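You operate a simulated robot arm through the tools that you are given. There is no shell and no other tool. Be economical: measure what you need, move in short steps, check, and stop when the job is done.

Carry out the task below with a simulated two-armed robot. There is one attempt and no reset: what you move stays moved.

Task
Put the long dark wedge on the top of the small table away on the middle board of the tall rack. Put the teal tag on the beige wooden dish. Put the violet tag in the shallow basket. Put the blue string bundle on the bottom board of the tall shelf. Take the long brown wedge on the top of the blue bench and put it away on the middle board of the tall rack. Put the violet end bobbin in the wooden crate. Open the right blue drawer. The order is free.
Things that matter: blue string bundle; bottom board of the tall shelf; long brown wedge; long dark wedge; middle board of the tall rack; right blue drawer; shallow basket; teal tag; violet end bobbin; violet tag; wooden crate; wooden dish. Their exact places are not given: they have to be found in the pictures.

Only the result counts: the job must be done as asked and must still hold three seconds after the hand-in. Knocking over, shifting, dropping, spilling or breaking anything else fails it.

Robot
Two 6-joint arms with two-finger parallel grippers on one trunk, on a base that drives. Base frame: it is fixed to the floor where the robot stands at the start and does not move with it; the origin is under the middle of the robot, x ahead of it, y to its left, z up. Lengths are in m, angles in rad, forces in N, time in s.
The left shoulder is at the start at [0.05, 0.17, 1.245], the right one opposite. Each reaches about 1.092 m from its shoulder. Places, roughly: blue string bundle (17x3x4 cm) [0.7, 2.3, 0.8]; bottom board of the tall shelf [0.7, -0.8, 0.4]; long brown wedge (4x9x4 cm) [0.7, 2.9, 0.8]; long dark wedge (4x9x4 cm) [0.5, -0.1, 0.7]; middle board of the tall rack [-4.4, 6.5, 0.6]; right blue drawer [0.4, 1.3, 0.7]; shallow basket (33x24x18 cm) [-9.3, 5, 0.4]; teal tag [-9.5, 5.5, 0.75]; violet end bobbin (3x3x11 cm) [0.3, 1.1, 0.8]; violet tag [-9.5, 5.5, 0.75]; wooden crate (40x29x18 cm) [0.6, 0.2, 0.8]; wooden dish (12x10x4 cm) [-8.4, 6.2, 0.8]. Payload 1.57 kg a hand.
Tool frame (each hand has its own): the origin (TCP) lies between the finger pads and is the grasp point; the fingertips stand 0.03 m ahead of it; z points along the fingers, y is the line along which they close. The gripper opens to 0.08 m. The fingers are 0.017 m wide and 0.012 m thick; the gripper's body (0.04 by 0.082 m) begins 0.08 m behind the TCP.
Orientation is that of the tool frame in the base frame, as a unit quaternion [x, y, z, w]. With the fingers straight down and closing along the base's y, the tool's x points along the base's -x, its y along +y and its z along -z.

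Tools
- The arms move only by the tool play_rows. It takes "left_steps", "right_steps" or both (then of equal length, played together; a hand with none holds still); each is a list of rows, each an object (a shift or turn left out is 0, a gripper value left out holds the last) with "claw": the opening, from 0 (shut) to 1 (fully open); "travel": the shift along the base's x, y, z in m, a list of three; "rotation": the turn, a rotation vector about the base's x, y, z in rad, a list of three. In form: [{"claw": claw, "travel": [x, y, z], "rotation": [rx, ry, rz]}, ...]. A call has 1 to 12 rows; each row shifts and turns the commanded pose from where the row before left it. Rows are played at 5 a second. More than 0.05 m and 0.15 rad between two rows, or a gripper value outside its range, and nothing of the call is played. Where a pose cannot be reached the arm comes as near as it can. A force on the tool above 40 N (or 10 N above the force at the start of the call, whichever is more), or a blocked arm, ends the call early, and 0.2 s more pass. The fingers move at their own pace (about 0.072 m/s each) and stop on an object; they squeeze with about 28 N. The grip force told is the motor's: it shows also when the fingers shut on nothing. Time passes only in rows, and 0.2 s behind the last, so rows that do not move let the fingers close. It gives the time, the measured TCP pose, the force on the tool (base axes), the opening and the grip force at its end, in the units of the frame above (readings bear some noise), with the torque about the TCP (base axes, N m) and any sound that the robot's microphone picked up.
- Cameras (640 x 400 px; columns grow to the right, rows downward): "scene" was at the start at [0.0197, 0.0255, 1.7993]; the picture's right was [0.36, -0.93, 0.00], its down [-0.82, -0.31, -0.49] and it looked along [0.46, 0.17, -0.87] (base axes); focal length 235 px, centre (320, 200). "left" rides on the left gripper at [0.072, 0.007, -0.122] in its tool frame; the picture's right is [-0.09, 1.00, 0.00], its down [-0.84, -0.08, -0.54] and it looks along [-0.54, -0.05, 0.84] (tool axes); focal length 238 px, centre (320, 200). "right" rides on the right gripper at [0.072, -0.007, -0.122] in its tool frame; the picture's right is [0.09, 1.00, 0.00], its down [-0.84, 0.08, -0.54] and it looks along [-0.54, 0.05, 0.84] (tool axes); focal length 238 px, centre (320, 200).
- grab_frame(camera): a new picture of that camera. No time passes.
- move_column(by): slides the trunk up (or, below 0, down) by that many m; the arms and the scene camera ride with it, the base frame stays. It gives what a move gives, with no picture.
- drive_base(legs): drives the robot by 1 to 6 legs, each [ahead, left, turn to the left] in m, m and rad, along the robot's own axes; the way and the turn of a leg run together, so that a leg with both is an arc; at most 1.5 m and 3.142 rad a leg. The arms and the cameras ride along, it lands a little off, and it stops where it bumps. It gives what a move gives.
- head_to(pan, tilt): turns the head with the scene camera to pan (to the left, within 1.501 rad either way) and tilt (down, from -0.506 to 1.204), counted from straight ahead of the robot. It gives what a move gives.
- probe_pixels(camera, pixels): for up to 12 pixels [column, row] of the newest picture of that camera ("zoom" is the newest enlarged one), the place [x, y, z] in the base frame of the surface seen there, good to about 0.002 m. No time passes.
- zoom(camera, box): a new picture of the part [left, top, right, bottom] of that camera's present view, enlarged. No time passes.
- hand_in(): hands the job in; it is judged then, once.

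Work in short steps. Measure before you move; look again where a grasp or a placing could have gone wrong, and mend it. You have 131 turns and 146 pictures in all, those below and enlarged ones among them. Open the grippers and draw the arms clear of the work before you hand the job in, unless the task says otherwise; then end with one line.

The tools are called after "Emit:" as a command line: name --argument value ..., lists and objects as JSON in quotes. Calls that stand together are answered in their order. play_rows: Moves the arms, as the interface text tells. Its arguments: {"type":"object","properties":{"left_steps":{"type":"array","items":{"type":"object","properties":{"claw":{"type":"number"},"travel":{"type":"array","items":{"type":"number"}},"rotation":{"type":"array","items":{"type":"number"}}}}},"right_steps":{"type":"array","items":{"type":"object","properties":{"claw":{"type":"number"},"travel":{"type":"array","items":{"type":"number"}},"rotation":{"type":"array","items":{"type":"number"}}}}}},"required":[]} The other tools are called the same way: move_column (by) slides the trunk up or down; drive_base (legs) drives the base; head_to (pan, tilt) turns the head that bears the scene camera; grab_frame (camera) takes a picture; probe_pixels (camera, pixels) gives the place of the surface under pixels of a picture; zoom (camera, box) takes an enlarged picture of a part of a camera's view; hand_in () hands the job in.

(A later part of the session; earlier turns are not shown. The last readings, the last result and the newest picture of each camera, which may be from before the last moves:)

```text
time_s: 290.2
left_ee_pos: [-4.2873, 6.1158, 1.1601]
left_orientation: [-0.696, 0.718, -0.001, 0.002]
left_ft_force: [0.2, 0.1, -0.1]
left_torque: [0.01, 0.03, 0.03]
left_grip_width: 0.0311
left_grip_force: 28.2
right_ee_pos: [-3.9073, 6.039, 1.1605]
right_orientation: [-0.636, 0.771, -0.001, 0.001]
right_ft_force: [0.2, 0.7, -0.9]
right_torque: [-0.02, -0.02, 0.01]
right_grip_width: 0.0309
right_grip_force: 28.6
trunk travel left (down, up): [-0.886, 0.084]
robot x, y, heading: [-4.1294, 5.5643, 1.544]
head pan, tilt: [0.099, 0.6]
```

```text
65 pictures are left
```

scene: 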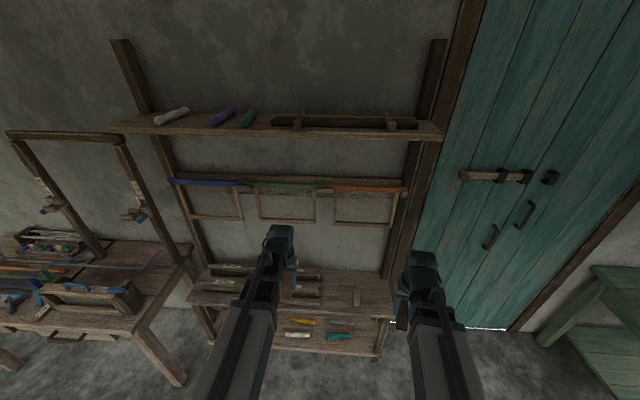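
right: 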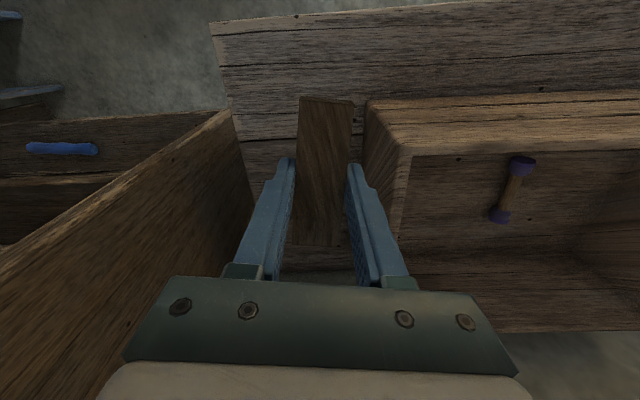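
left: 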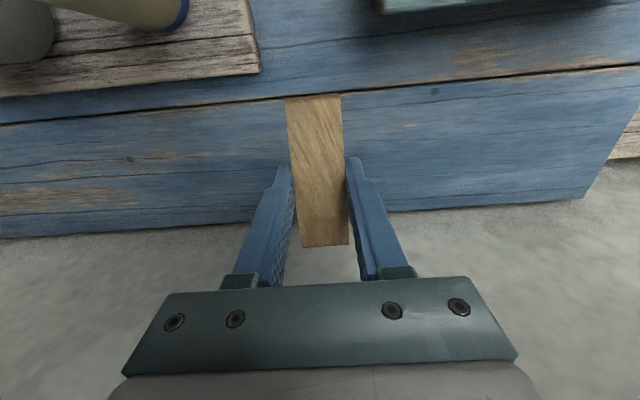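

I zoom on the middle board and measure free spots and the hanging frames above it.

Emit:
zoom --camera "scene" --box '[180, 170, 420, 350]'

Emit:
probe_pixels --camera "scene" --pixels '[[335, 290], [375, 300], [340, 310], [380, 315], [300, 305], [235, 292], [355, 295], [385, 290], [355, 222], [290, 135], [290, 185], [330, 275]]'

```text
2.22 times, centred on (300, 260) of scene
```

zoom: 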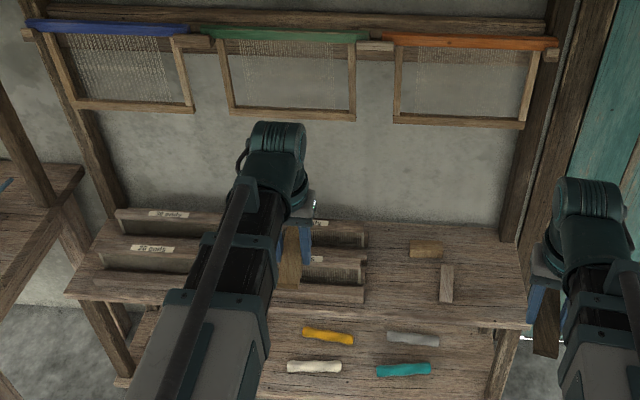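

```text
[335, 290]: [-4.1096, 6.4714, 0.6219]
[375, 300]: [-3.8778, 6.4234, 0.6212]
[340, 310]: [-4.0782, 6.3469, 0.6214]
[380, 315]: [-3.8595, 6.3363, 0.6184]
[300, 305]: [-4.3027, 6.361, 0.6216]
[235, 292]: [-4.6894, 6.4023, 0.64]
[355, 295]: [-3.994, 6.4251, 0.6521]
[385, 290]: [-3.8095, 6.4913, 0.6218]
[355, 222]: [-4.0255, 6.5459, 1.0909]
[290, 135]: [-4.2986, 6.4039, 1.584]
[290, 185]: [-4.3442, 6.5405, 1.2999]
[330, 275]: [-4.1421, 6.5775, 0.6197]
```

Emit:
probe_pixels --camera "zoom" --pixels '[[412, 250], [440, 250], [440, 290], [452, 290], [363, 290], [366, 240], [390, 300], [520, 315], [505, 240], [400, 270], [480, 290], [485, 325]]'

```text
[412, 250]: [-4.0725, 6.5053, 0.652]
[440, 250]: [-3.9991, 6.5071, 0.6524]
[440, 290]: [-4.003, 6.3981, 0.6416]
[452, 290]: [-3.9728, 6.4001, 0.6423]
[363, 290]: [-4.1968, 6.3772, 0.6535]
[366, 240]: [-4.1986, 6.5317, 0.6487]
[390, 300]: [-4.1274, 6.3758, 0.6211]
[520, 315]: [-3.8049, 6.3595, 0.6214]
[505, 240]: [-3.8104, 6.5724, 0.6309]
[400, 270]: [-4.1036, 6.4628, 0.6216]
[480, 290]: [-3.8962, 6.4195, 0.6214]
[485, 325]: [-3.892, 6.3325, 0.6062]
```

Free spots: brown at (−4.125, 6.43), dark at (−3.885, 6.43); board z 0.621. I lower the trunk in front of the rack, then extend both hands over the board.

Emit:
move_column --by -0.4

Emit:
play_rows --left_steps '[{"travel": [0.018, 0.0349, 0]}, {"travel": [0.018, 0.0349, 0]}, {"travel": [0.018, 0.0349, 0]}, {"travel": [0.018, 0.0349, 0]}, {"travel": [0.018, 0.0349, 0]}, {"travel": [0.018, 0.0349, 0]}, {"travel": [0.018, 0.0349, 0]}, {"travel": [0.018, 0.0349, 0]}, {"travel": [0.018, 0.0349, 0]}]' --right_steps '[{"travel": [0.0024, 0.0434, 0], "rotation": [0, 0, 0.021]}, {"travel": [0.0024, 0.0434, 0], "rotation": [0, 0, 0.021]}, {"travel": [0.0024, 0.0434, 0], "rotation": [0, 0, 0.021]}, {"travel": [0.0024, 0.0434, 0], "rotation": [0, 0, 0.021]}, {"travel": [0.0024, 0.0434, 0], "rotation": [0, 0, 0.021]}, {"travel": [0.0024, 0.0434, 0], "rotation": [0, 0, 0.021]}, {"travel": [0.0024, 0.0434, 0], "rotation": [0, 0, 0.021]}, {"travel": [0.0024, 0.0434, 0], "rotation": [0, 0, 0.021]}, {"travel": [0.0024, 0.0434, 0], "rotation": [0, 0, 0.021]}]'

Emit:
grab_frame --camera "left"

Emit:
grab_frame --camera "right"

```text
time_s: 294.0
left_ee_pos: [-4.2874, 6.1167, 0.7622]
left_orientation: [-0.697, 0.717, 0.0, 0.002]
left_ft_force: [-0.5, -0.1, -0.4]
left_torque: [-0.03, -0.02, 0.02]
left_grip_width: 0.031
left_grip_force: 28.1
right_ee_pos: [-3.9069, 6.038, 0.7604]
right_orientation: [-0.636, 0.772, -0.002, 0.001]
right_ft_force: [-0.2, 0.5, 0.1]
right_torque: [-0.01, 0.0, -0.01]
right_grip_width: 0.0309
right_grip_force: 28.0
trunk travel left (down, up): [-0.486, 0.484]
robot x, y, heading: [-4.1274, 5.5623, 1.535]
head pan, tilt: [0.099, 0.6]
```

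```text
time_s: 296.0
left_ee_pos: [-4.127, 6.4308, 0.7602]
left_orientation: [-0.697, 0.718, -0.001, 0.002]
left_ft_force: [0.5, -0.1, -0.5]
left_torque: [0.01, -0.02, 0.03]
left_grip_width: 0.0311
left_grip_force: 28.5
right_ee_pos: [-3.8849, 6.4291, 0.7603]
right_orientation: [-0.706, 0.709, -0.001, 0.001]
right_ft_force: [-0.1, 0.1, -0.6]
right_torque: [-0.01, 0.02, -0.01]
right_grip_width: 0.031
right_grip_force: 27.7
right hand out of reach, approached as far as the arm can: row 8
trunk travel left (down, up): [-0.486, 0.484]
robot x, y, heading: [-4.1269, 5.5603, 1.539]
head pan, tilt: [0.099, 0.6]
```

```text
63 pictures are left
```

left: 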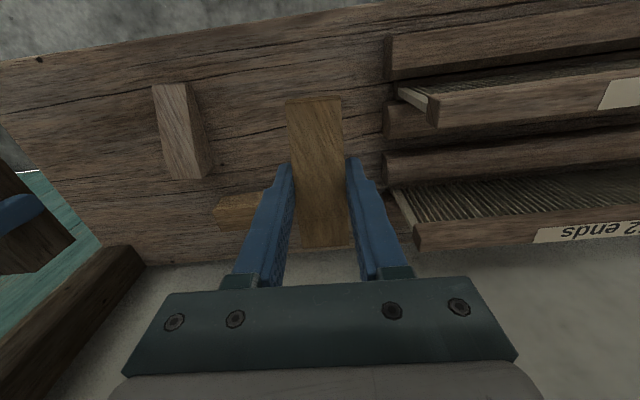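

```text
62 pictures are left
```

right: 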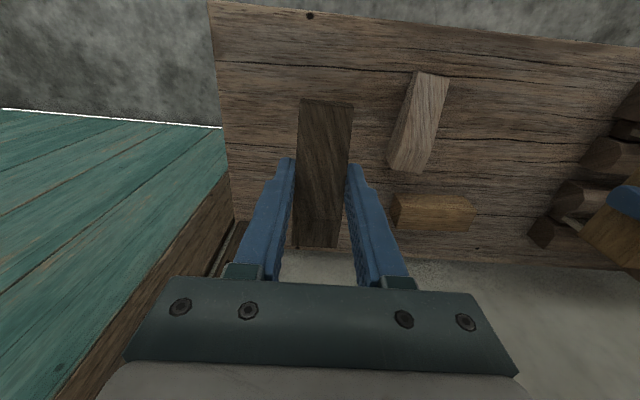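

Both spots are clear. I lower to TCP ≈0.657, open both grippers modestly, and lift.

Emit:
move_column --by -0.103

Emit:
play_rows --left_steps '[{"claw": 0.6}, {}, {}, {}]' --right_steps '[{"claw": 0.6}, {}, {}, {}]'

Emit:
move_column --by 0.1

Emit:
grab_frame --camera "left"

Emit:
grab_frame --camera "right"

```text
time_s: 297.4
left_ee_pos: [-4.1274, 6.4296, 0.6582]
left_orientation: [-0.696, 0.718, -0.001, 0.001]
left_ft_force: [0.0, -0.6, 0.3]
left_torque: [0.01, 0.01, -0.03]
left_grip_width: 0.0315
left_grip_force: 28.2
right_ee_pos: [-3.8874, 6.4291, 0.6576]
right_orientation: [-0.705, 0.709, -0.002, 0.001]
right_ft_force: [0.0, 0.0, -0.6]
right_torque: [0.0, -0.01, 0.02]
right_grip_width: 0.0309
right_grip_force: 28.2
trunk travel left (down, up): [-0.383, 0.587]
robot x, y, heading: [-4.1332, 5.5609, 1.538]
head pan, tilt: [0.099, 0.6]
```

```text
time_s: 298.4
left_ee_pos: [-4.1272, 6.4298, 0.6582]
left_orientation: [-0.696, 0.718, -0.001, 0.002]
left_ft_force: [0.1, -0.2, -0.8]
left_torque: [0.03, 0.01, 0.01]
left_grip_width: 0.0479
left_grip_force: 0.0
right_ee_pos: [-3.8855, 6.4295, 0.6571]
right_orientation: [-0.705, 0.709, -0.002, 0.001]
right_ft_force: [-0.4, -0.1, -0.4]
right_torque: [0.01, 0.0, 0.01]
right_grip_width: 0.048
right_grip_force: 0.0
trunk travel left (down, up): [-0.383, 0.587]
robot x, y, heading: [-4.1338, 5.5622, 1.543]
head pan, tilt: [0.099, 0.6]
```

```text
time_s: 299.7
left_ee_pos: [-4.1254, 6.4296, 0.7574]
left_orientation: [-0.697, 0.717, 0.0, 0.003]
left_ft_force: [0.8, 0.0, 0.6]
left_torque: [-0.01, 0.0, 0.02]
left_grip_width: 0.0479
left_grip_force: 0.2
right_ee_pos: [-3.8857, 6.4294, 0.7576]
right_orientation: [-0.706, 0.708, -0.002, 0.001]
right_ft_force: [0.8, -0.5, 0.5]
right_torque: [0.02, -0.02, 0.02]
right_grip_width: 0.0482
right_grip_force: 0.0
trunk travel left (down, up): [-0.483, 0.487]
robot x, y, heading: [-4.1291, 5.5595, 1.539]
head pan, tilt: [0.099, 0.6]
```

```text
61 pictures are left
```

left: 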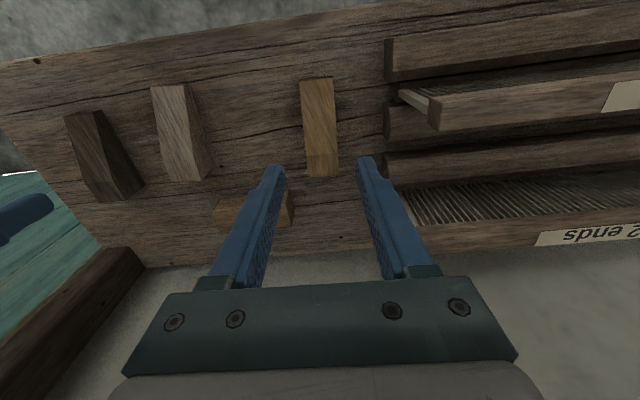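

```text
60 pictures are left
```

right: 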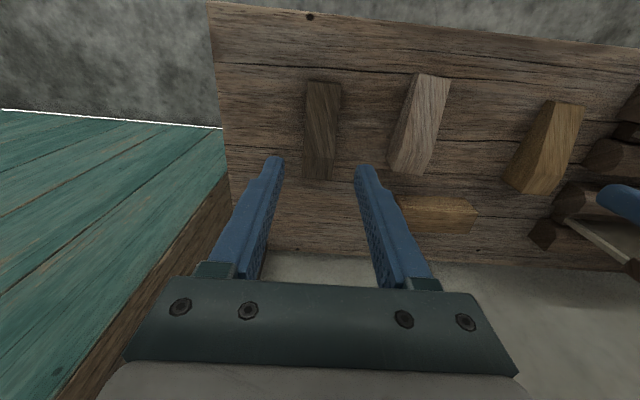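

Both wedges stand on the middle board. I retract both hands, raise the trunk, and look left toward the tags.

Emit:
play_rows --left_steps '[{"travel": [-0.018, -0.0349, 0]}, {"travel": [-0.018, -0.0349, 0]}, {"travel": [-0.018, -0.0349, 0]}, {"travel": [-0.018, -0.0349, 0]}, {"travel": [-0.018, -0.0349, 0]}, {"travel": [-0.018, -0.0349, 0]}, {"travel": [-0.018, -0.0349, 0]}, {"travel": [-0.018, -0.0349, 0]}, {"travel": [-0.018, -0.0349, 0]}]' --right_steps '[{"travel": [-0.0024, -0.0434, 0]}, {"travel": [-0.0024, -0.0434, 0]}, {"travel": [-0.0024, -0.0434, 0]}, {"travel": [-0.0024, -0.0434, 0]}, {"travel": [-0.0024, -0.0434, 0]}, {"travel": [-0.0024, -0.0434, 0]}, {"travel": [-0.0024, -0.0434, 0]}, {"travel": [-0.0024, -0.0434, 0]}, {"travel": [-0.0024, -0.0434, 0]}]'

Emit:
drive_base --legs '[[-0.15, 0, 0.03]]'

Emit:
move_column --by 0.35

Emit:
head_to --pan 1.2 --tilt 0.35

Emit:
grab_frame --camera "scene"

```text
time_s: 301.7
left_ee_pos: [-4.2883, 6.1119, 0.7588]
left_orientation: [-0.696, 0.718, -0.001, 0.002]
left_ft_force: [0.6, 0.3, -0.6]
left_torque: [-0.03, 0.0, -0.02]
left_grip_width: 0.0481
left_grip_force: 0.0
left hand out of reach, approached as far as the arm can: row 6, 9
right_ee_pos: [-3.907, 6.0345, 0.7573]
right_orientation: [-0.706, 0.708, -0.001, 0.001]
right_ft_force: [0.0, 0.5, 0.0]
right_torque: [-0.02, -0.04, 0.02]
right_grip_width: 0.0479
right_grip_force: 0.0
trunk travel left (down, up): [-0.483, 0.487]
robot x, y, heading: [-4.1327, 5.5598, 1.54]
head pan, tilt: [0.099, 0.6]
```

```text
time_s: 303.1
left_ee_pos: [-4.305, 5.963, 0.7571]
left_orientation: [-0.707, 0.707, 0.0, 0.002]
left_ft_force: [-0.6, 0.0, 0.2]
left_torque: [0.01, -0.01, 0.0]
left_grip_width: 0.0481
left_grip_force: 0.0
right_ee_pos: [-3.9237, 5.8972, 0.7568]
right_orientation: [0.716, -0.698, 0.002, -0.001]
right_ft_force: [1.2, -0.1, -0.7]
right_torque: [0.01, 0.0, -0.02]
right_grip_width: 0.0482
right_grip_force: 0.1
trunk travel left (down, up): [-0.483, 0.487]
robot x, y, heading: [-4.1333, 5.4188, 1.571]
head pan, tilt: [0.099, 0.6]
```

```text
time_s: 306.5
left_ee_pos: [-4.306, 5.9637, 1.1078]
left_orientation: [0.708, -0.707, 0.0, -0.002]
left_ft_force: [-0.9, 0.3, 0.3]
left_torque: [0.01, 0.04, -0.02]
left_grip_width: 0.048
left_grip_force: 0.1
right_ee_pos: [-3.9232, 5.8966, 1.1078]
right_orientation: [0.717, -0.698, 0.002, -0.001]
right_ft_force: [-0.4, 0.5, 1.2]
right_torque: [-0.01, 0.01, -0.04]
right_grip_width: 0.048
right_grip_force: 0.0
trunk travel left (down, up): [-0.833, 0.137]
robot x, y, heading: [-4.1321, 5.4188, 1.571]
head pan, tilt: [0.099, 0.6]
```

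```text
time_s: 307.8
left_ee_pos: [-4.3065, 5.9636, 1.1081]
left_orientation: [-0.707, 0.707, 0.0, 0.001]
left_ft_force: [0.2, -0.2, 0.8]
left_torque: [-0.02, 0.0, 0.01]
left_grip_width: 0.0481
left_grip_force: 0.1
right_ee_pos: [-3.9232, 5.8963, 1.107]
right_orientation: [0.716, -0.698, 0.002, -0.001]
right_ft_force: [-0.4, 0.4, 0.5]
right_torque: [0.01, -0.02, 0.0]
right_grip_width: 0.0483
right_grip_force: 0.2
trunk travel left (down, up): [-0.833, 0.137]
robot x, y, heading: [-4.1346, 5.4169, 1.569]
head pan, tilt: [1.201, 0.351]
```

```text
59 pictures are left
```

scene: 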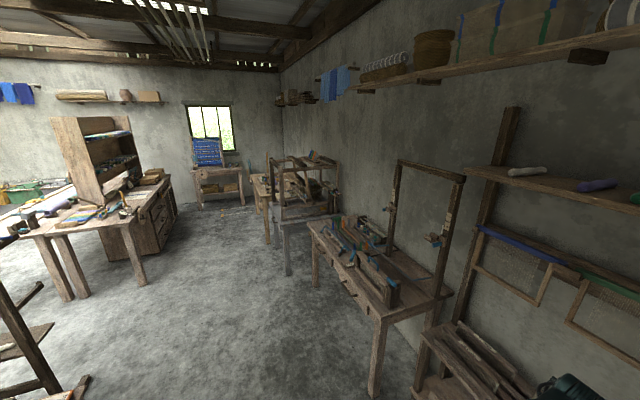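

I zoom in on the far end with the window table and the table beside it.

Emit:
zoom --camera "scene" --box '[180, 120, 340, 260]'

Emit:
probe_pixels --camera "scene" --pixels '[[200, 207], [243, 205], [220, 190], [265, 240], [288, 272], [310, 285], [140, 285], [160, 250], [255, 178], [75, 300], [220, 260], [378, 385]]'

```text
2.86 times, centred on (260, 190) of scene
```

zoom: 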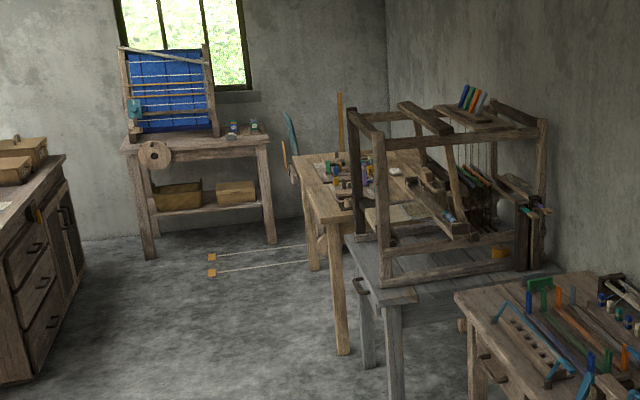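

```text
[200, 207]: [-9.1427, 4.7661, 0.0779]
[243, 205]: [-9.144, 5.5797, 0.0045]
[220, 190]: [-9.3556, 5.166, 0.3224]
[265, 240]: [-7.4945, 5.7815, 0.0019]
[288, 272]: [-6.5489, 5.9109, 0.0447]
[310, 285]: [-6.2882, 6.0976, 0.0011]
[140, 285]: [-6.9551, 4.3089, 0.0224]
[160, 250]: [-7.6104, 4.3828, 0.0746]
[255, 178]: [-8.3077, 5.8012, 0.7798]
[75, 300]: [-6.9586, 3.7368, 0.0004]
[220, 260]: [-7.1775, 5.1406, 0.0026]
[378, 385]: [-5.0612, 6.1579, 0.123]
```

I probe the yellow blocks/strings on the floor and basket, and take a closer look.

Emit:
zoom --camera "scene" --box '[185, 130, 265, 220]'

Emit:
probe_pixels --camera "scene" --pixels '[[222, 210], [222, 215], [240, 207], [253, 206], [240, 213], [254, 211], [208, 190], [231, 187], [229, 165], [236, 165]]'

```text
4.44 times, centred on (225, 175) of scene
```

zoom: 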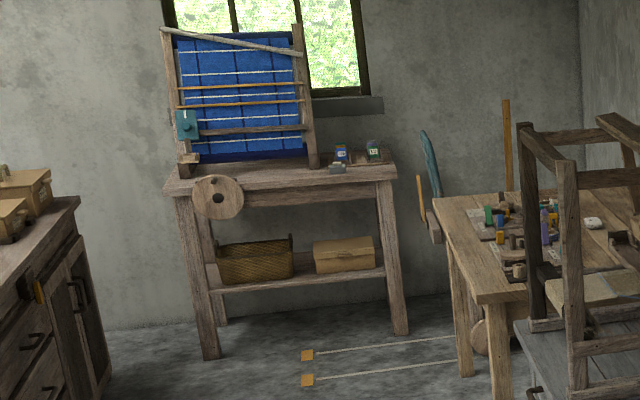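

```text
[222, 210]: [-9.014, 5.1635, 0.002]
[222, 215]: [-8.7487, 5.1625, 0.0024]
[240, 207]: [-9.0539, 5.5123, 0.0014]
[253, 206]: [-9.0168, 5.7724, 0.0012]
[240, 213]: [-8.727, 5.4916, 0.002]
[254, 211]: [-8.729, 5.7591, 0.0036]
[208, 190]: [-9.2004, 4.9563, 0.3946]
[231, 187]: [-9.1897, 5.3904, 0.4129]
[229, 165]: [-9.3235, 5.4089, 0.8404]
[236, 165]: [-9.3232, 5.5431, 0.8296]
```

Strings lie on the floor at x −9.01 and −8.73 for y ≥ 5.16; I'll keep the base clear of them. I turn to face −x and drive along y≈5.05 to x≈−7.7.

Emit:
drive_base --legs '[[0, 0, 1.571], [1.3, 0.37, 0], [1.2, 0, 0], [1.0, 0, 0]]'

Emit:
head_to --pan 0.0 --tilt 0.5

Emit:
grab_frame --camera "scene"

```text
time_s: 328.7
left_ee_pos: [-8.1273, 4.9193, 1.1078]
left_orientation: [1.0, -0.001, 0.0, -0.002]
left_ft_force: [-0.6, 0.8, 0.0]
left_torque: [0.0, -0.04, 0.02]
left_grip_width: 0.0477
left_grip_force: 0.0
right_ee_pos: [-8.0611, 5.3005, 1.1078]
right_orientation: [1.0, 0.013, 0.001, -0.002]
right_ft_force: [0.5, 0.2, -0.7]
right_torque: [0.01, -0.01, -0.02]
right_grip_width: 0.0481
right_grip_force: 0.0
trunk travel left (down, up): [-0.833, 0.137]
robot x, y, heading: [-7.5822, 5.0914, -3.139]
head pan, tilt: [1.201, 0.351]
```

```text
time_s: 330.1
left_ee_pos: [-8.1273, 4.9189, 1.1085]
left_orientation: [1.0, 0.0, -0.001, -0.002]
left_ft_force: [0.2, -0.5, -0.1]
left_torque: [0.0, 0.02, 0.02]
left_grip_width: 0.0479
left_grip_force: 0.1
right_ee_pos: [-8.0601, 5.3011, 1.1081]
right_orientation: [1.0, 0.013, 0.001, -0.002]
right_ft_force: [0.5, -0.3, 0.2]
right_torque: [0.0, -0.01, 0.01]
right_grip_width: 0.0479
right_grip_force: 0.1
trunk travel left (down, up): [-0.833, 0.137]
robot x, y, heading: [-7.5805, 5.0939, -3.143]
head pan, tilt: [0.0, 0.499]
```

```text
56 pictures are left
```

scene: 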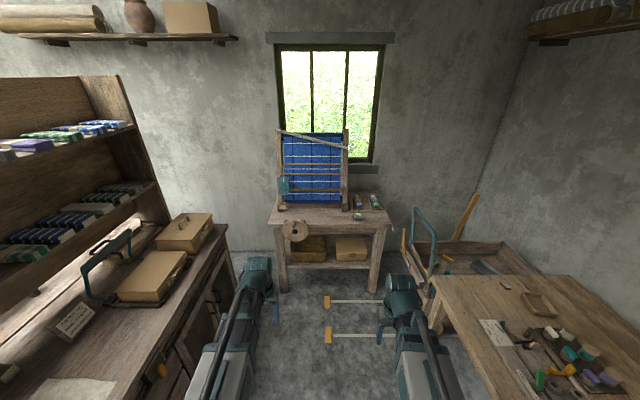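

Emit:
zoom --camera "scene" --box '[260, 180, 400, 270]'

Emit:
zoom --camera "scene" --box '[430, 260, 640, 400]'

Emit:
probe_pixels --camera "scene" --pixels '[[328, 300], [328, 335], [235, 260], [232, 290], [285, 288], [378, 290], [310, 240], [350, 240], [355, 202], [375, 200], [400, 262], [435, 330]]'

```text
4.44 times, centred on (330, 225) of scene
```

zoom: 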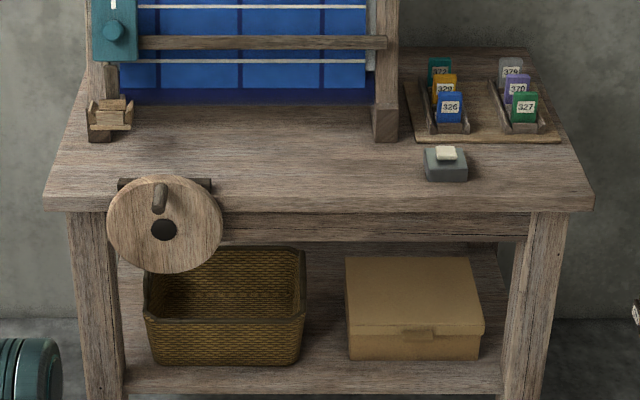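

```text
2.86 times, centred on (535, 330) of scene
```

zoom: 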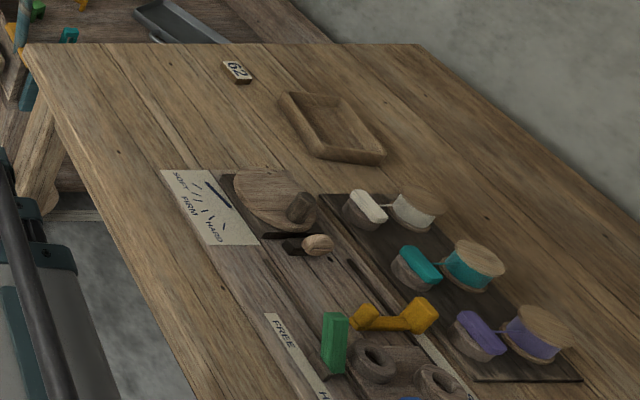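

```text
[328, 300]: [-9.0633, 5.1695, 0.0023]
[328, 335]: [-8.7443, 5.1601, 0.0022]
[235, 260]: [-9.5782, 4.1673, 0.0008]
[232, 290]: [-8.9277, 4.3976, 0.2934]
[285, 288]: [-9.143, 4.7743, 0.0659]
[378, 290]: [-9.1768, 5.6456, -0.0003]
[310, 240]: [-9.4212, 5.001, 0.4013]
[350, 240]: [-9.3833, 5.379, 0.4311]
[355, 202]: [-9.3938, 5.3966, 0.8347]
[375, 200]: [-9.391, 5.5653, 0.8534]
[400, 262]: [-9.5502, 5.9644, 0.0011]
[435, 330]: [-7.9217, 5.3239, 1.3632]
```

Tags: teal 372 (back of left rack), violet 370 (middle of right rack). I measure tags, basket, disc and apron from the zoom.

Emit:
zoom --camera "scene" --box '[340, 185, 390, 220]'

Emit:
probe_pixels --camera "scene" --pixels '[[295, 230], [295, 240], [306, 228], [283, 230], [315, 232], [315, 234], [320, 236], [327, 240], [292, 253], [326, 258], [325, 248], [330, 262]]'

```text
11.43 times, centred on (365, 202) of scene
```

zoom: 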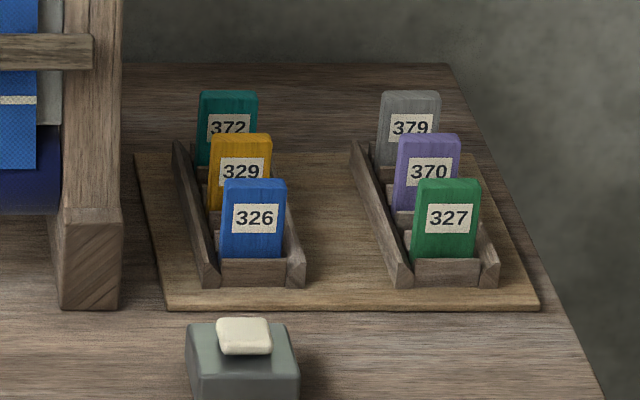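

```text
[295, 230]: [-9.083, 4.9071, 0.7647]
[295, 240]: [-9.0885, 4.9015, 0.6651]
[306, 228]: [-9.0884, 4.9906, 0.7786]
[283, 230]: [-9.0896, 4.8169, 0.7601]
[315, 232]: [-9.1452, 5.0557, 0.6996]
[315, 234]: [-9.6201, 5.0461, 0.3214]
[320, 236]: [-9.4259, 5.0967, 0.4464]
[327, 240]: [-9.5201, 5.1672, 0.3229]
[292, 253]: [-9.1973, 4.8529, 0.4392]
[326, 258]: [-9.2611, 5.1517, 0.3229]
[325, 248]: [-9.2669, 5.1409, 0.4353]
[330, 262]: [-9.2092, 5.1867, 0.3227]
```

Emit:
probe_pixels --camera "zoom" --pixels '[[228, 95], [205, 130], [252, 120], [228, 150], [240, 138], [428, 138], [400, 170], [456, 160], [430, 190], [447, 183], [408, 96], [255, 183]]'

Emit:
zoom --camera "scene" --box '[265, 215, 345, 270]'

```text
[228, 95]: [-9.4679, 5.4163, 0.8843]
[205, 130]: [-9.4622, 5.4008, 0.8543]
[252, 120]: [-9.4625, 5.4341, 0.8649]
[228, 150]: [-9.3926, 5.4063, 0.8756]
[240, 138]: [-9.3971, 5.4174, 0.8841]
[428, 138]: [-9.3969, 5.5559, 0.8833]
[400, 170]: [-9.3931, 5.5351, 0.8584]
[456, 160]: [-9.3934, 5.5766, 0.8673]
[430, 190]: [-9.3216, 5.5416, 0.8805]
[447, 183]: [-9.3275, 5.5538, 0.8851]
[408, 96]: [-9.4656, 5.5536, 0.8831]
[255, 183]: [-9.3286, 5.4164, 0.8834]
```

```text
7.27 times, centred on (305, 242) of scene
```

zoom: 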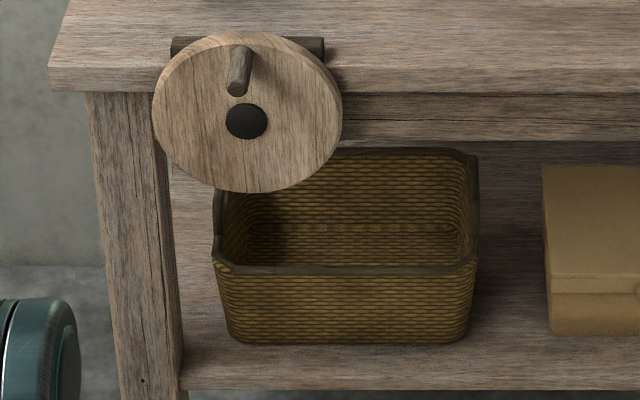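

Violet tag: x −9.397, y 5.556, top 0.884; teal: x −9.468, y 5.417. Basket spans y 4.85–5.15, x −9.2…−9.43, rim ~0.44, under the apron (~0.69). I move to stand at about (−8.68, 4.85), clear of the floor strings.

Emit:
play_rows --left_steps '[{"travel": [0.03, 0, 0]}, {"travel": [0.03, 0, 0]}, {"travel": [0.03, 0, 0]}]'

Emit:
drive_base --legs '[[0, 0.24, 0], [1.0, 0, 0]]'

Emit:
head_to --pan -0.4 --tilt 0.9

Emit:
grab_frame --camera "scene"

```text
time_s: 330.9
left_ee_pos: [-8.0374, 4.9187, 1.1076]
left_orientation: [1.0, -0.002, -0.001, -0.003]
left_ft_force: [0.0, 0.2, 0.8]
left_torque: [-0.02, 0.0, 0.01]
left_grip_width: 0.0479
left_grip_force: 0.2
right_ee_pos: [-8.0593, 5.3008, 1.1093]
right_orientation: [1.0, 0.013, 0.0, -0.002]
right_ft_force: [0.1, -0.3, 0.7]
right_torque: [0.01, 0.01, -0.04]
right_grip_width: 0.0481
right_grip_force: 0.1
trunk travel left (down, up): [-0.833, 0.137]
robot x, y, heading: [-7.579, 5.0942, -3.14]
head pan, tilt: [0.0, 0.499]
```

```text
time_s: 337.4
left_ee_pos: [-9.0313, 4.6899, 1.1078]
left_orientation: [1.0, -0.005, -0.001, -0.002]
left_ft_force: [-0.8, 0.5, -0.1]
left_torque: [-0.02, -0.04, -0.01]
left_grip_width: 0.0478
left_grip_force: 0.1
right_ee_pos: [-9.0496, 5.0702, 1.1073]
right_orientation: [1.0, 0.009, 0.001, -0.002]
right_ft_force: [-0.6, 0.2, 1.1]
right_torque: [-0.01, -0.02, -0.01]
right_grip_width: 0.048
right_grip_force: 0.0
trunk travel left (down, up): [-0.833, 0.137]
robot x, y, heading: [-8.5713, 4.8636, 3.134]
head pan, tilt: [0.0, 0.499]
```

```text
time_s: 338.3
left_ee_pos: [-9.0298, 4.6882, 1.1077]
left_orientation: [1.0, -0.004, -0.001, -0.002]
left_ft_force: [-0.1, -0.1, -0.2]
left_torque: [0.02, -0.02, -0.02]
left_grip_width: 0.048
left_grip_force: 0.1
right_ee_pos: [-9.0488, 5.0702, 1.1078]
right_orientation: [1.0, 0.01, 0.0, -0.002]
right_ft_force: [0.1, 0.1, 0.6]
right_torque: [-0.02, 0.0, 0.0]
right_grip_width: 0.048
right_grip_force: 0.2
trunk travel left (down, up): [-0.833, 0.137]
robot x, y, heading: [-8.5696, 4.8614, 3.134]
head pan, tilt: [-0.4, 0.901]
```

```text
51 pictures are left
```

scene: 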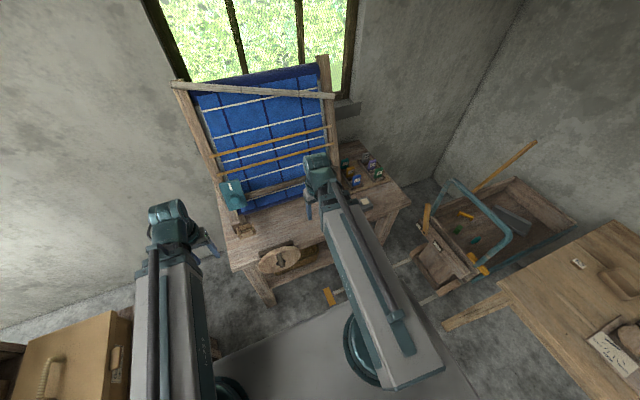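

I need ~0.13 m more forward for reach; the base edge (~0.24 m from centre) stays left of the strings at y≥5.145.

Emit:
drive_base --legs '[[0.13, 0.02, 0.006]]'

Emit:
zoom --camera "scene" --box '[280, 130, 440, 230]'

```text
time_s: 339.6
left_ee_pos: [-9.1627, 4.6634, 1.1075]
left_orientation: [1.0, 0.0, 0.0, -0.002]
left_ft_force: [-0.3, 0.5, 0.4]
left_torque: [0.01, -0.04, -0.01]
left_grip_width: 0.0479
left_grip_force: 0.0
right_ee_pos: [-9.1849, 5.046, 1.1068]
right_orientation: [1.0, 0.015, 0.001, -0.001]
right_ft_force: [-1.3, 0.2, -0.1]
right_torque: [-0.03, -0.02, 0.05]
right_grip_width: 0.0479
right_grip_force: 0.1
trunk travel left (down, up): [-0.833, 0.137]
robot x, y, heading: [-8.7011, 4.8389, -3.141]
head pan, tilt: [-0.4, 0.901]
```

```text
4.00 times, centred on (360, 180) of scene
```

zoom: 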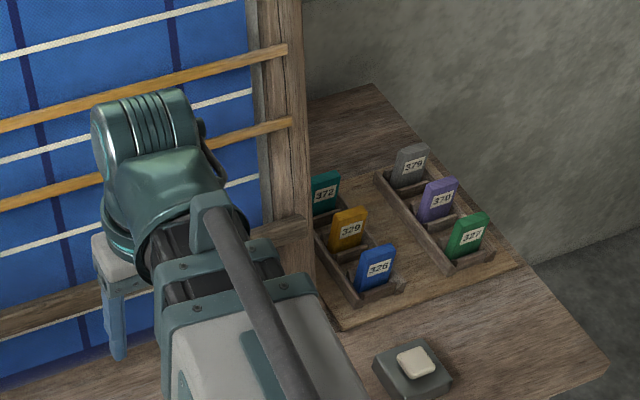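

I measure the loom frame's right post and the tags again.

Emit:
probe_pixels --camera "zoom" --pixels '[[290, 60], [295, 120], [300, 200], [300, 260], [270, 150], [325, 183], [440, 187], [436, 200], [452, 190], [335, 195], [312, 190], [425, 210]]'

Emit:
grab_frame --camera "right"

```text
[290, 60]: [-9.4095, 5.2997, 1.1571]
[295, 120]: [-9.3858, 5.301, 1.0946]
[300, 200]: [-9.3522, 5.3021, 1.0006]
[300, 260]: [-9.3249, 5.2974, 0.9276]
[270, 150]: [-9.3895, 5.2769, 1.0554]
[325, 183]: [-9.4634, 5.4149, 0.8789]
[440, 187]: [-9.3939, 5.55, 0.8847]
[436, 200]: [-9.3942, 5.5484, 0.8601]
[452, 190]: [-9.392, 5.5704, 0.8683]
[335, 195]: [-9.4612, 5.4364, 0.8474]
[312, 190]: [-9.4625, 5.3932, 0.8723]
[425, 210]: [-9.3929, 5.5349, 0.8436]
```

```text
49 pictures are left
```

right: 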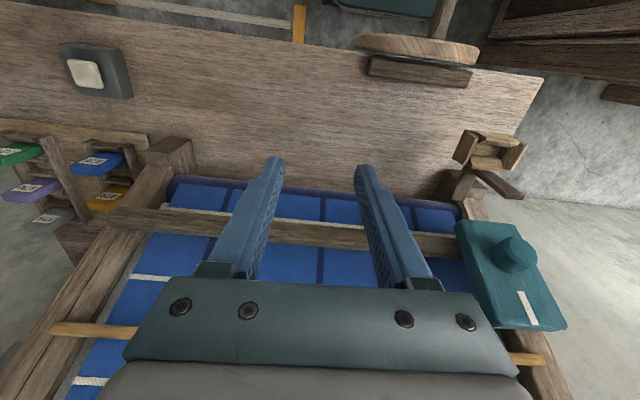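

Boom line to the violet tag clears the frame post. I swing the right hand out, then extend over the violet tag at height.

Emit:
play_rows --right_steps '[{"travel": [0.0129, 0.0363, 0], "claw": 0.75}, {"travel": [0.0129, 0.0363, 0]}, {"travel": [0.0129, 0.0363, 0]}, {"travel": [0.0129, 0.0363, 0]}, {"travel": [0.0129, 0.0363, 0]}, {"travel": [0.0129, 0.0363, 0]}, {"travel": [0.0129, 0.0363, 0]}]'

Emit:
play_rows --right_steps '[{"travel": [-0.0337, 0.0281, 0]}, {"travel": [-0.0337, 0.0281, 0]}, {"travel": [-0.0337, 0.0281, 0]}, {"travel": [-0.0337, 0.0281, 0]}, {"travel": [-0.0337, 0.0281, 0]}, {"travel": [-0.0337, 0.0281, 0]}, {"travel": [-0.0337, 0.0281, 0]}, {"travel": [-0.0337, 0.0281, 0]}, {"travel": [-0.0337, 0.0281, 0]}]'

Emit:
move_column --by -0.16

Emit:
grab_frame --camera "right"

```text
time_s: 341.2
left_ee_pos: [-9.1615, 4.665, 1.1088]
left_orientation: [1.0, 0.0, -0.001, -0.001]
left_ft_force: [0.2, 0.3, 0.2]
left_torque: [0.0, -0.02, 0.03]
left_grip_width: 0.0481
left_grip_force: 0.0
right_ee_pos: [-9.0937, 5.3032, 1.107]
right_orientation: [1.0, 0.015, 0.001, -0.001]
right_ft_force: [0.1, 0.5, 0.1]
right_torque: [-0.01, -0.02, 0.01]
right_grip_width: 0.06
right_grip_force: 0.0
trunk travel left (down, up): [-0.833, 0.137]
robot x, y, heading: [-8.7061, 4.8431, -3.142]
head pan, tilt: [-0.4, 0.901]
```

```text
time_s: 343.2
left_ee_pos: [-9.1623, 4.6643, 1.1066]
left_orientation: [1.0, 0.0, 0.0, -0.002]
left_ft_force: [0.0, -0.4, -0.1]
left_torque: [0.01, 0.02, 0.05]
left_grip_width: 0.0481
left_grip_force: 0.0
right_ee_pos: [-9.3966, 5.555, 1.1076]
right_orientation: [1.0, 0.014, 0.001, -0.002]
right_ft_force: [0.3, 0.0, 0.3]
right_torque: [-0.01, 0.02, 0.01]
right_grip_width: 0.0601
right_grip_force: 0.1
trunk travel left (down, up): [-0.833, 0.137]
robot x, y, heading: [-8.7035, 4.8397, -3.136]
head pan, tilt: [-0.4, 0.901]
```

```text
time_s: 345.0
left_ee_pos: [-9.1612, 4.6642, 0.9486]
left_orientation: [1.0, 0.0, -0.001, -0.001]
left_ft_force: [-0.9, 0.2, -1.3]
left_torque: [0.03, 0.04, -0.01]
left_grip_width: 0.048
left_grip_force: 0.2
right_ee_pos: [-9.3965, 5.5523, 0.9485]
right_orientation: [1.0, 0.014, 0.0, -0.001]
right_ft_force: [0.3, 0.2, -0.6]
right_torque: [0.0, -0.01, -0.02]
right_grip_width: 0.06
right_grip_force: 0.1
trunk travel left (down, up): [-0.673, 0.297]
robot x, y, heading: [-8.7062, 4.8408, -3.143]
head pan, tilt: [-0.4, 0.901]
```

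```text
48 pictures are left
```

right: 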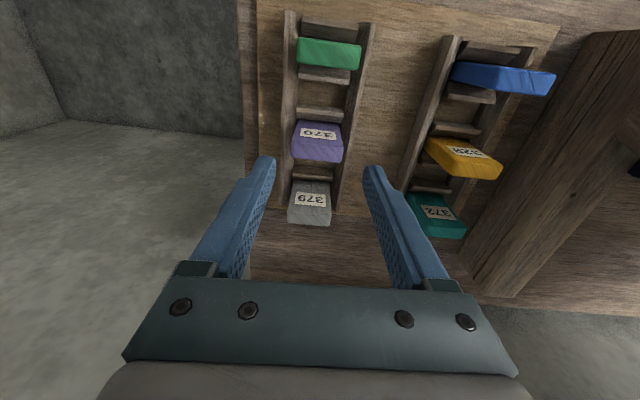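

Emit:
probe_pixels --camera "right" --pixels '[[316, 157], [296, 155], [340, 157], [316, 148], [318, 140], [310, 190], [435, 230], [410, 225], [460, 235], [437, 222]]'

Emit:
zoom --camera "right" --box '[270, 100, 480, 250]'

```text
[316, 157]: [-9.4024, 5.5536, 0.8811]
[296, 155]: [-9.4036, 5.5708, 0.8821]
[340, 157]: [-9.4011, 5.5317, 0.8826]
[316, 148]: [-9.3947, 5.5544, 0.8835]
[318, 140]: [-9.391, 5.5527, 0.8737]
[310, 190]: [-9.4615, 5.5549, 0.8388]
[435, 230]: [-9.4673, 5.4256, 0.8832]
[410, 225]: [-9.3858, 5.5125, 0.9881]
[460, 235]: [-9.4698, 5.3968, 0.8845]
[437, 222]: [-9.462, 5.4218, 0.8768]
```

```text
2.67 times, centred on (375, 175) of right
```

zoom: 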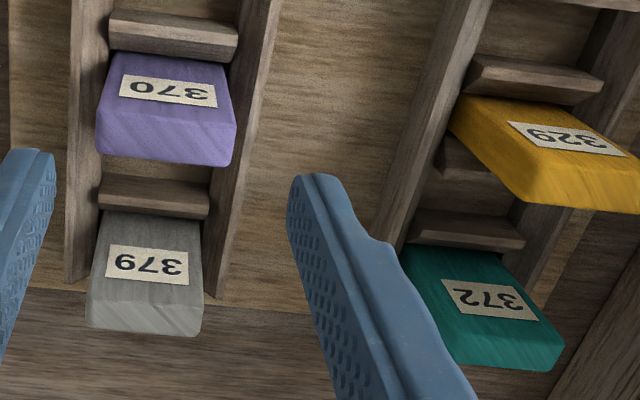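

The tag's top centre is (−9.400, 5.552). I shift −4 mm in x, lower to TCP 0.874 and close.

Emit:
play_rows --right_steps '[{"travel": [-0.004, 0, 0]}, {}]'

Emit:
move_column --by -0.076

Emit:
play_rows --right_steps '[{"claw": 0}, {}, {}, {}]'

Emit:
grab_frame --camera "right"

```text
time_s: 345.6
left_ee_pos: [-9.1619, 4.6634, 0.948]
left_orientation: [1.0, -0.001, 0.0, -0.002]
left_ft_force: [0.3, 0.3, 0.0]
left_torque: [0.03, -0.01, -0.02]
left_grip_width: 0.0479
left_grip_force: 0.1
right_ee_pos: [-9.4002, 5.5522, 0.9475]
right_orientation: [1.0, 0.014, 0.0, -0.001]
right_ft_force: [-0.2, 0.2, 0.5]
right_torque: [-0.02, 0.04, 0.01]
right_grip_width: 0.0599
right_grip_force: 0.0
trunk travel left (down, up): [-0.673, 0.297]
robot x, y, heading: [-8.7002, 4.8394, -3.138]
head pan, tilt: [-0.4, 0.901]
```

```text
time_s: 346.7
left_ee_pos: [-9.1616, 4.6653, 0.8724]
left_orientation: [1.0, 0.0, -0.001, -0.002]
left_ft_force: [0.3, 0.0, 0.3]
left_torque: [0.03, -0.02, 0.0]
left_grip_width: 0.0481
left_grip_force: 0.0
right_ee_pos: [-9.4005, 5.5527, 0.8718]
right_orientation: [1.0, 0.013, 0.001, -0.002]
right_ft_force: [0.3, 0.4, -0.2]
right_torque: [-0.02, 0.02, 0.02]
right_grip_width: 0.0598
right_grip_force: 0.1
trunk travel left (down, up): [-0.597, 0.373]
robot x, y, heading: [-8.7051, 4.8393, -3.136]
head pan, tilt: [-0.4, 0.901]
```

```text
time_s: 347.7
left_ee_pos: [-9.1613, 4.6652, 0.872]
left_orientation: [1.0, -0.001, -0.001, -0.002]
left_ft_force: [-0.8, 0.1, 0.0]
left_torque: [-0.01, 0.03, -0.01]
left_grip_width: 0.048
left_grip_force: 0.1
right_ee_pos: [-9.4005, 5.5526, 0.8719]
right_orientation: [1.0, 0.014, 0.001, -0.001]
right_ft_force: [0.7, 1.2, 0.6]
right_torque: [0.04, 0.04, -0.02]
right_grip_width: 0.0429
right_grip_force: 28.6
trunk travel left (down, up): [-0.597, 0.373]
robot x, y, heading: [-8.7036, 4.8389, -3.14]
head pan, tilt: [-0.4, 0.901]
```

```text
46 pictures are left
```

right: 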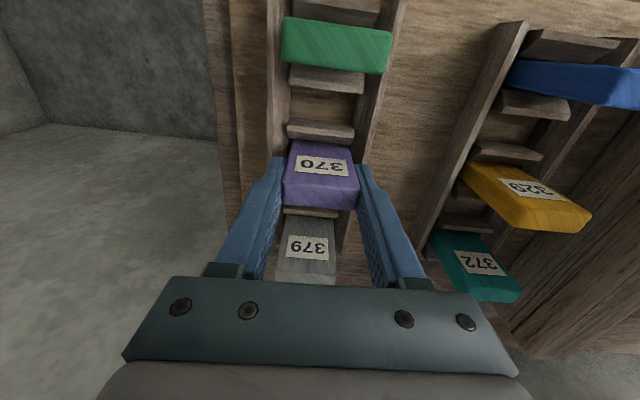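

Gripped (0.043 m). I lift, retract along the same line, and back the base to x≈−8.35.

Emit:
move_column --by 0.235

Emit:
play_rows --right_steps '[{"travel": [0.0337, -0.0281, 0]}, {"travel": [0.0337, -0.0281, 0]}, {"travel": [0.0337, -0.0281, 0]}, {"travel": [0.0337, -0.0281, 0]}, {"travel": [0.0337, -0.0281, 0]}, {"travel": [0.0337, -0.0281, 0]}, {"travel": [0.0337, -0.0281, 0]}, {"travel": [0.0337, -0.0281, 0]}, {"travel": [0.03, -0.0281, 0]}]'

Emit:
drive_base --legs '[[-0.35, 0, 0]]'

Emit:
grab_frame --camera "right"

```text
time_s: 350.2
left_ee_pos: [-9.1613, 4.6656, 1.1069]
left_orientation: [1.0, -0.001, -0.001, -0.001]
left_ft_force: [-0.5, -0.4, -0.6]
left_torque: [-0.01, -0.01, -0.01]
left_grip_width: 0.0478
left_grip_force: 0.0
right_ee_pos: [-9.4011, 5.5525, 1.1055]
right_orientation: [1.0, 0.014, 0.001, -0.001]
right_ft_force: [-0.1, 0.5, 0.6]
right_torque: [0.01, -0.02, 0.01]
right_grip_width: 0.0431
right_grip_force: 28.1
trunk travel left (down, up): [-0.832, 0.138]
robot x, y, heading: [-8.7003, 4.8373, -3.144]
head pan, tilt: [-0.4, 0.901]
```

```text
time_s: 352.2
left_ee_pos: [-9.1607, 4.6639, 1.1064]
left_orientation: [1.0, 0.0, 0.0, -0.002]
left_ft_force: [-0.2, 0.0, -0.5]
left_torque: [0.02, 0.02, 0.0]
left_grip_width: 0.0479
left_grip_force: 0.0
right_ee_pos: [-9.1009, 5.3008, 1.1066]
right_orientation: [1.0, 0.014, 0.0, -0.001]
right_ft_force: [0.3, -0.7, -0.1]
right_torque: [0.0, -0.05, -0.02]
right_grip_width: 0.043
right_grip_force: 27.7
trunk travel left (down, up): [-0.832, 0.138]
robot x, y, heading: [-8.7003, 4.8418, -3.143]
head pan, tilt: [-0.4, 0.901]
```

```text
time_s: 354.5
left_ee_pos: [-8.807, 4.6624, 1.1069]
left_orientation: [1.0, 0.003, -0.001, -0.001]
left_ft_force: [0.6, -0.3, -1.1]
left_torque: [0.03, 0.05, 0.01]
left_grip_width: 0.048
left_grip_force: 0.1
right_ee_pos: [-8.7524, 5.3009, 1.1068]
right_orientation: [1.0, 0.017, 0.0, -0.002]
right_ft_force: [1.2, 0.2, -0.4]
right_torque: [0.01, 0.0, 0.03]
right_grip_width: 0.0428
right_grip_force: 27.9
trunk travel left (down, up): [-0.832, 0.138]
robot x, y, heading: [-8.3536, 4.8418, -3.131]
head pan, tilt: [-0.4, 0.901]
```

```text
45 pictures are left
```

right: 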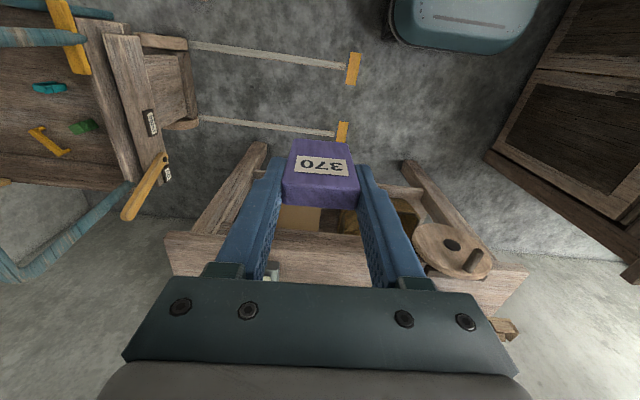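

Tag 370 held. I bring the hand to y≈5.08 and lower the trunk.

Emit:
play_rows --right_steps '[{"travel": [-0.0147, -0.037, 0]}, {"travel": [-0.0147, -0.037, 0]}, {"travel": [-0.0147, -0.037, 0]}, {"travel": [-0.0147, -0.037, 0]}, {"travel": [-0.0147, -0.037, 0]}, {"travel": [-0.0147, -0.036, 0]}]'

Emit:
move_column --by -0.4

Emit:
move_column --by -0.32

Emit:
play_rows --right_steps '[{"travel": [-0.0285, 0, 0.002], "rotation": [0, 0.13, 0]}, {"travel": [-0.028, 0, 0.0055], "rotation": [0, 0.13, 0]}, {"travel": [-0.027, 0, 0.0092], "rotation": [0, 0.13, 0]}, {"travel": [-0.0257, 0, 0.0126], "rotation": [0, 0.13, 0]}, {"travel": [-0.0238, 0, 0.0158], "rotation": [0, 0.13, 0]}, {"travel": [-0.0216, 0, 0.0188], "rotation": [0, 0.13, 0]}, {"travel": [-0.019, 0, 0.0214], "rotation": [0, 0.13, 0]}, {"travel": [-0.016, 0, 0.0237], "rotation": [0, 0.13, 0]}, {"travel": [-0.0128, 0, 0.0256], "rotation": [0, 0.13, 0]}]'

Emit:
head_to --pan -0.2 --tilt 0.5

Emit:
grab_frame --camera "scene"

```text
time_s: 355.9
left_ee_pos: [-8.8086, 4.6635, 1.1062]
left_orientation: [1.0, 0.003, -0.001, -0.001]
left_ft_force: [-0.7, -0.5, 1.0]
left_torque: [0.02, 0.0, 0.0]
left_grip_width: 0.0479
left_grip_force: 0.1
right_ee_pos: [-8.8413, 5.0806, 1.1069]
right_orientation: [1.0, 0.017, 0.0, -0.001]
right_ft_force: [0.5, 0.2, -0.4]
right_torque: [0.01, 0.04, -0.01]
right_grip_width: 0.0429
right_grip_force: 28.3
trunk travel left (down, up): [-0.832, 0.138]
robot x, y, heading: [-8.3519, 4.8412, -3.136]
head pan, tilt: [-0.4, 0.901]
```

```text
time_s: 359.7
left_ee_pos: [-8.8094, 4.6639, 0.708]
left_orientation: [1.0, 0.003, -0.001, -0.002]
left_ft_force: [0.3, 0.6, -0.4]
left_torque: [0.0, -0.01, -0.03]
left_grip_width: 0.0481
left_grip_force: 0.0
right_ee_pos: [-8.8415, 5.0804, 0.7081]
right_orientation: [1.0, 0.017, 0.001, -0.001]
right_ft_force: [-0.2, 0.4, -0.6]
right_torque: [-0.02, 0.02, 0.02]
right_grip_width: 0.043
right_grip_force: 28.0
trunk travel left (down, up): [-0.432, 0.538]
robot x, y, heading: [-8.353, 4.8385, -3.133]
head pan, tilt: [-0.4, 0.901]
```

```text
time_s: 362.9
left_ee_pos: [-8.8087, 4.6625, 0.3874]
left_orientation: [1.0, 0.003, -0.001, -0.001]
left_ft_force: [0.8, -0.5, 0.2]
left_torque: [-0.03, 0.02, -0.01]
left_grip_width: 0.048
left_grip_force: 0.1
right_ee_pos: [-8.842, 5.0812, 0.3861]
right_orientation: [1.0, 0.016, 0.001, -0.002]
right_ft_force: [0.3, 0.5, 0.5]
right_torque: [0.01, 0.03, 0.03]
right_grip_width: 0.0427
right_grip_force: 28.1
trunk travel left (down, up): [-0.112, 0.858]
robot x, y, heading: [-8.3538, 4.8385, -3.135]
head pan, tilt: [-0.4, 0.901]
```

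```text
time_s: 364.9
left_ee_pos: [-8.8085, 4.6634, 0.3867]
left_orientation: [1.0, 0.004, -0.001, -0.002]
left_ft_force: [-0.4, 0.6, 0.3]
left_torque: [-0.03, -0.02, 0.01]
left_grip_width: 0.0481
left_grip_force: 0.0
right_ee_pos: [-9.0447, 5.0803, 0.5208]
right_orientation: [0.833, 0.013, -0.554, -0.012]
right_ft_force: [0.9, -0.9, 0.1]
right_torque: [0.03, -0.02, -0.01]
right_grip_width: 0.0428
right_grip_force: 28.0
trunk travel left (down, up): [-0.112, 0.858]
robot x, y, heading: [-8.3524, 4.838, -3.135]
head pan, tilt: [-0.4, 0.901]
```

```text
time_s: 365.7
left_ee_pos: [-8.8077, 4.6636, 0.3856]
left_orientation: [1.0, 0.004, -0.001, -0.002]
left_ft_force: [-0.2, 0.5, -0.9]
left_torque: [0.04, -0.02, -0.02]
left_grip_width: 0.0482
left_grip_force: 0.0
right_ee_pos: [-9.0451, 5.0799, 0.5203]
right_orientation: [0.834, 0.014, -0.552, -0.011]
right_ft_force: [0.4, 0.4, -0.3]
right_torque: [-0.02, 0.02, 0.03]
right_grip_width: 0.0428
right_grip_force: 28.4
trunk travel left (down, up): [-0.112, 0.858]
robot x, y, heading: [-8.3505, 4.8415, -3.134]
head pan, tilt: [-0.201, 0.499]
```

```text
44 pictures are left
```

scene: 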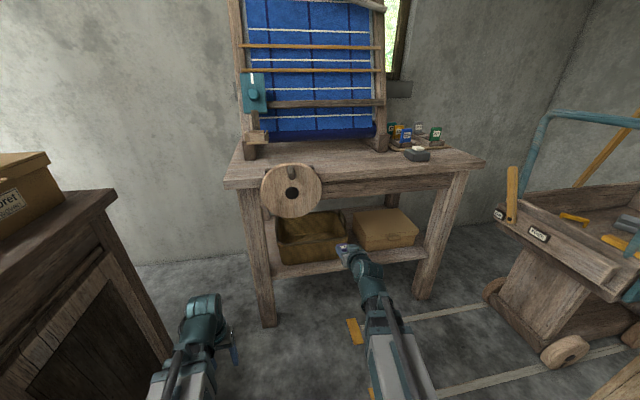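

I measure basket rim, disc and apron from this lower view.

Emit:
zoom --camera "scene" --box '[230, 150, 430, 300]'

Emit:
probe_pixels --camera "scene" --pixels '[[290, 215], [320, 195], [318, 205], [335, 196], [335, 202], [345, 213], [346, 232], [285, 240], [310, 243], [330, 240], [300, 250], [343, 240]]'

```text
2.67 times, centred on (330, 225) of scene
```

zoom: 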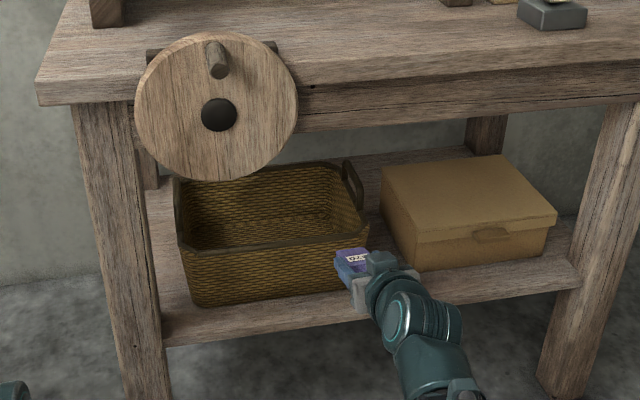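

```text
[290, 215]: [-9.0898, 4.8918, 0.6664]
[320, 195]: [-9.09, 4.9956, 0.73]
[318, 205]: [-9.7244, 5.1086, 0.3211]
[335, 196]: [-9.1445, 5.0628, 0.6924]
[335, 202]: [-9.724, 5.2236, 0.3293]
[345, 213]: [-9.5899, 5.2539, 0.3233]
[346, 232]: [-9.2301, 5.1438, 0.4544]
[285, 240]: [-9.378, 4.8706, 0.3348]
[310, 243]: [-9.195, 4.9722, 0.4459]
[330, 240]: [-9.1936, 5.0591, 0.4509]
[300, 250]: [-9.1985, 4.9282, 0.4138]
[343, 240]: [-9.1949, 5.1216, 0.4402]
```

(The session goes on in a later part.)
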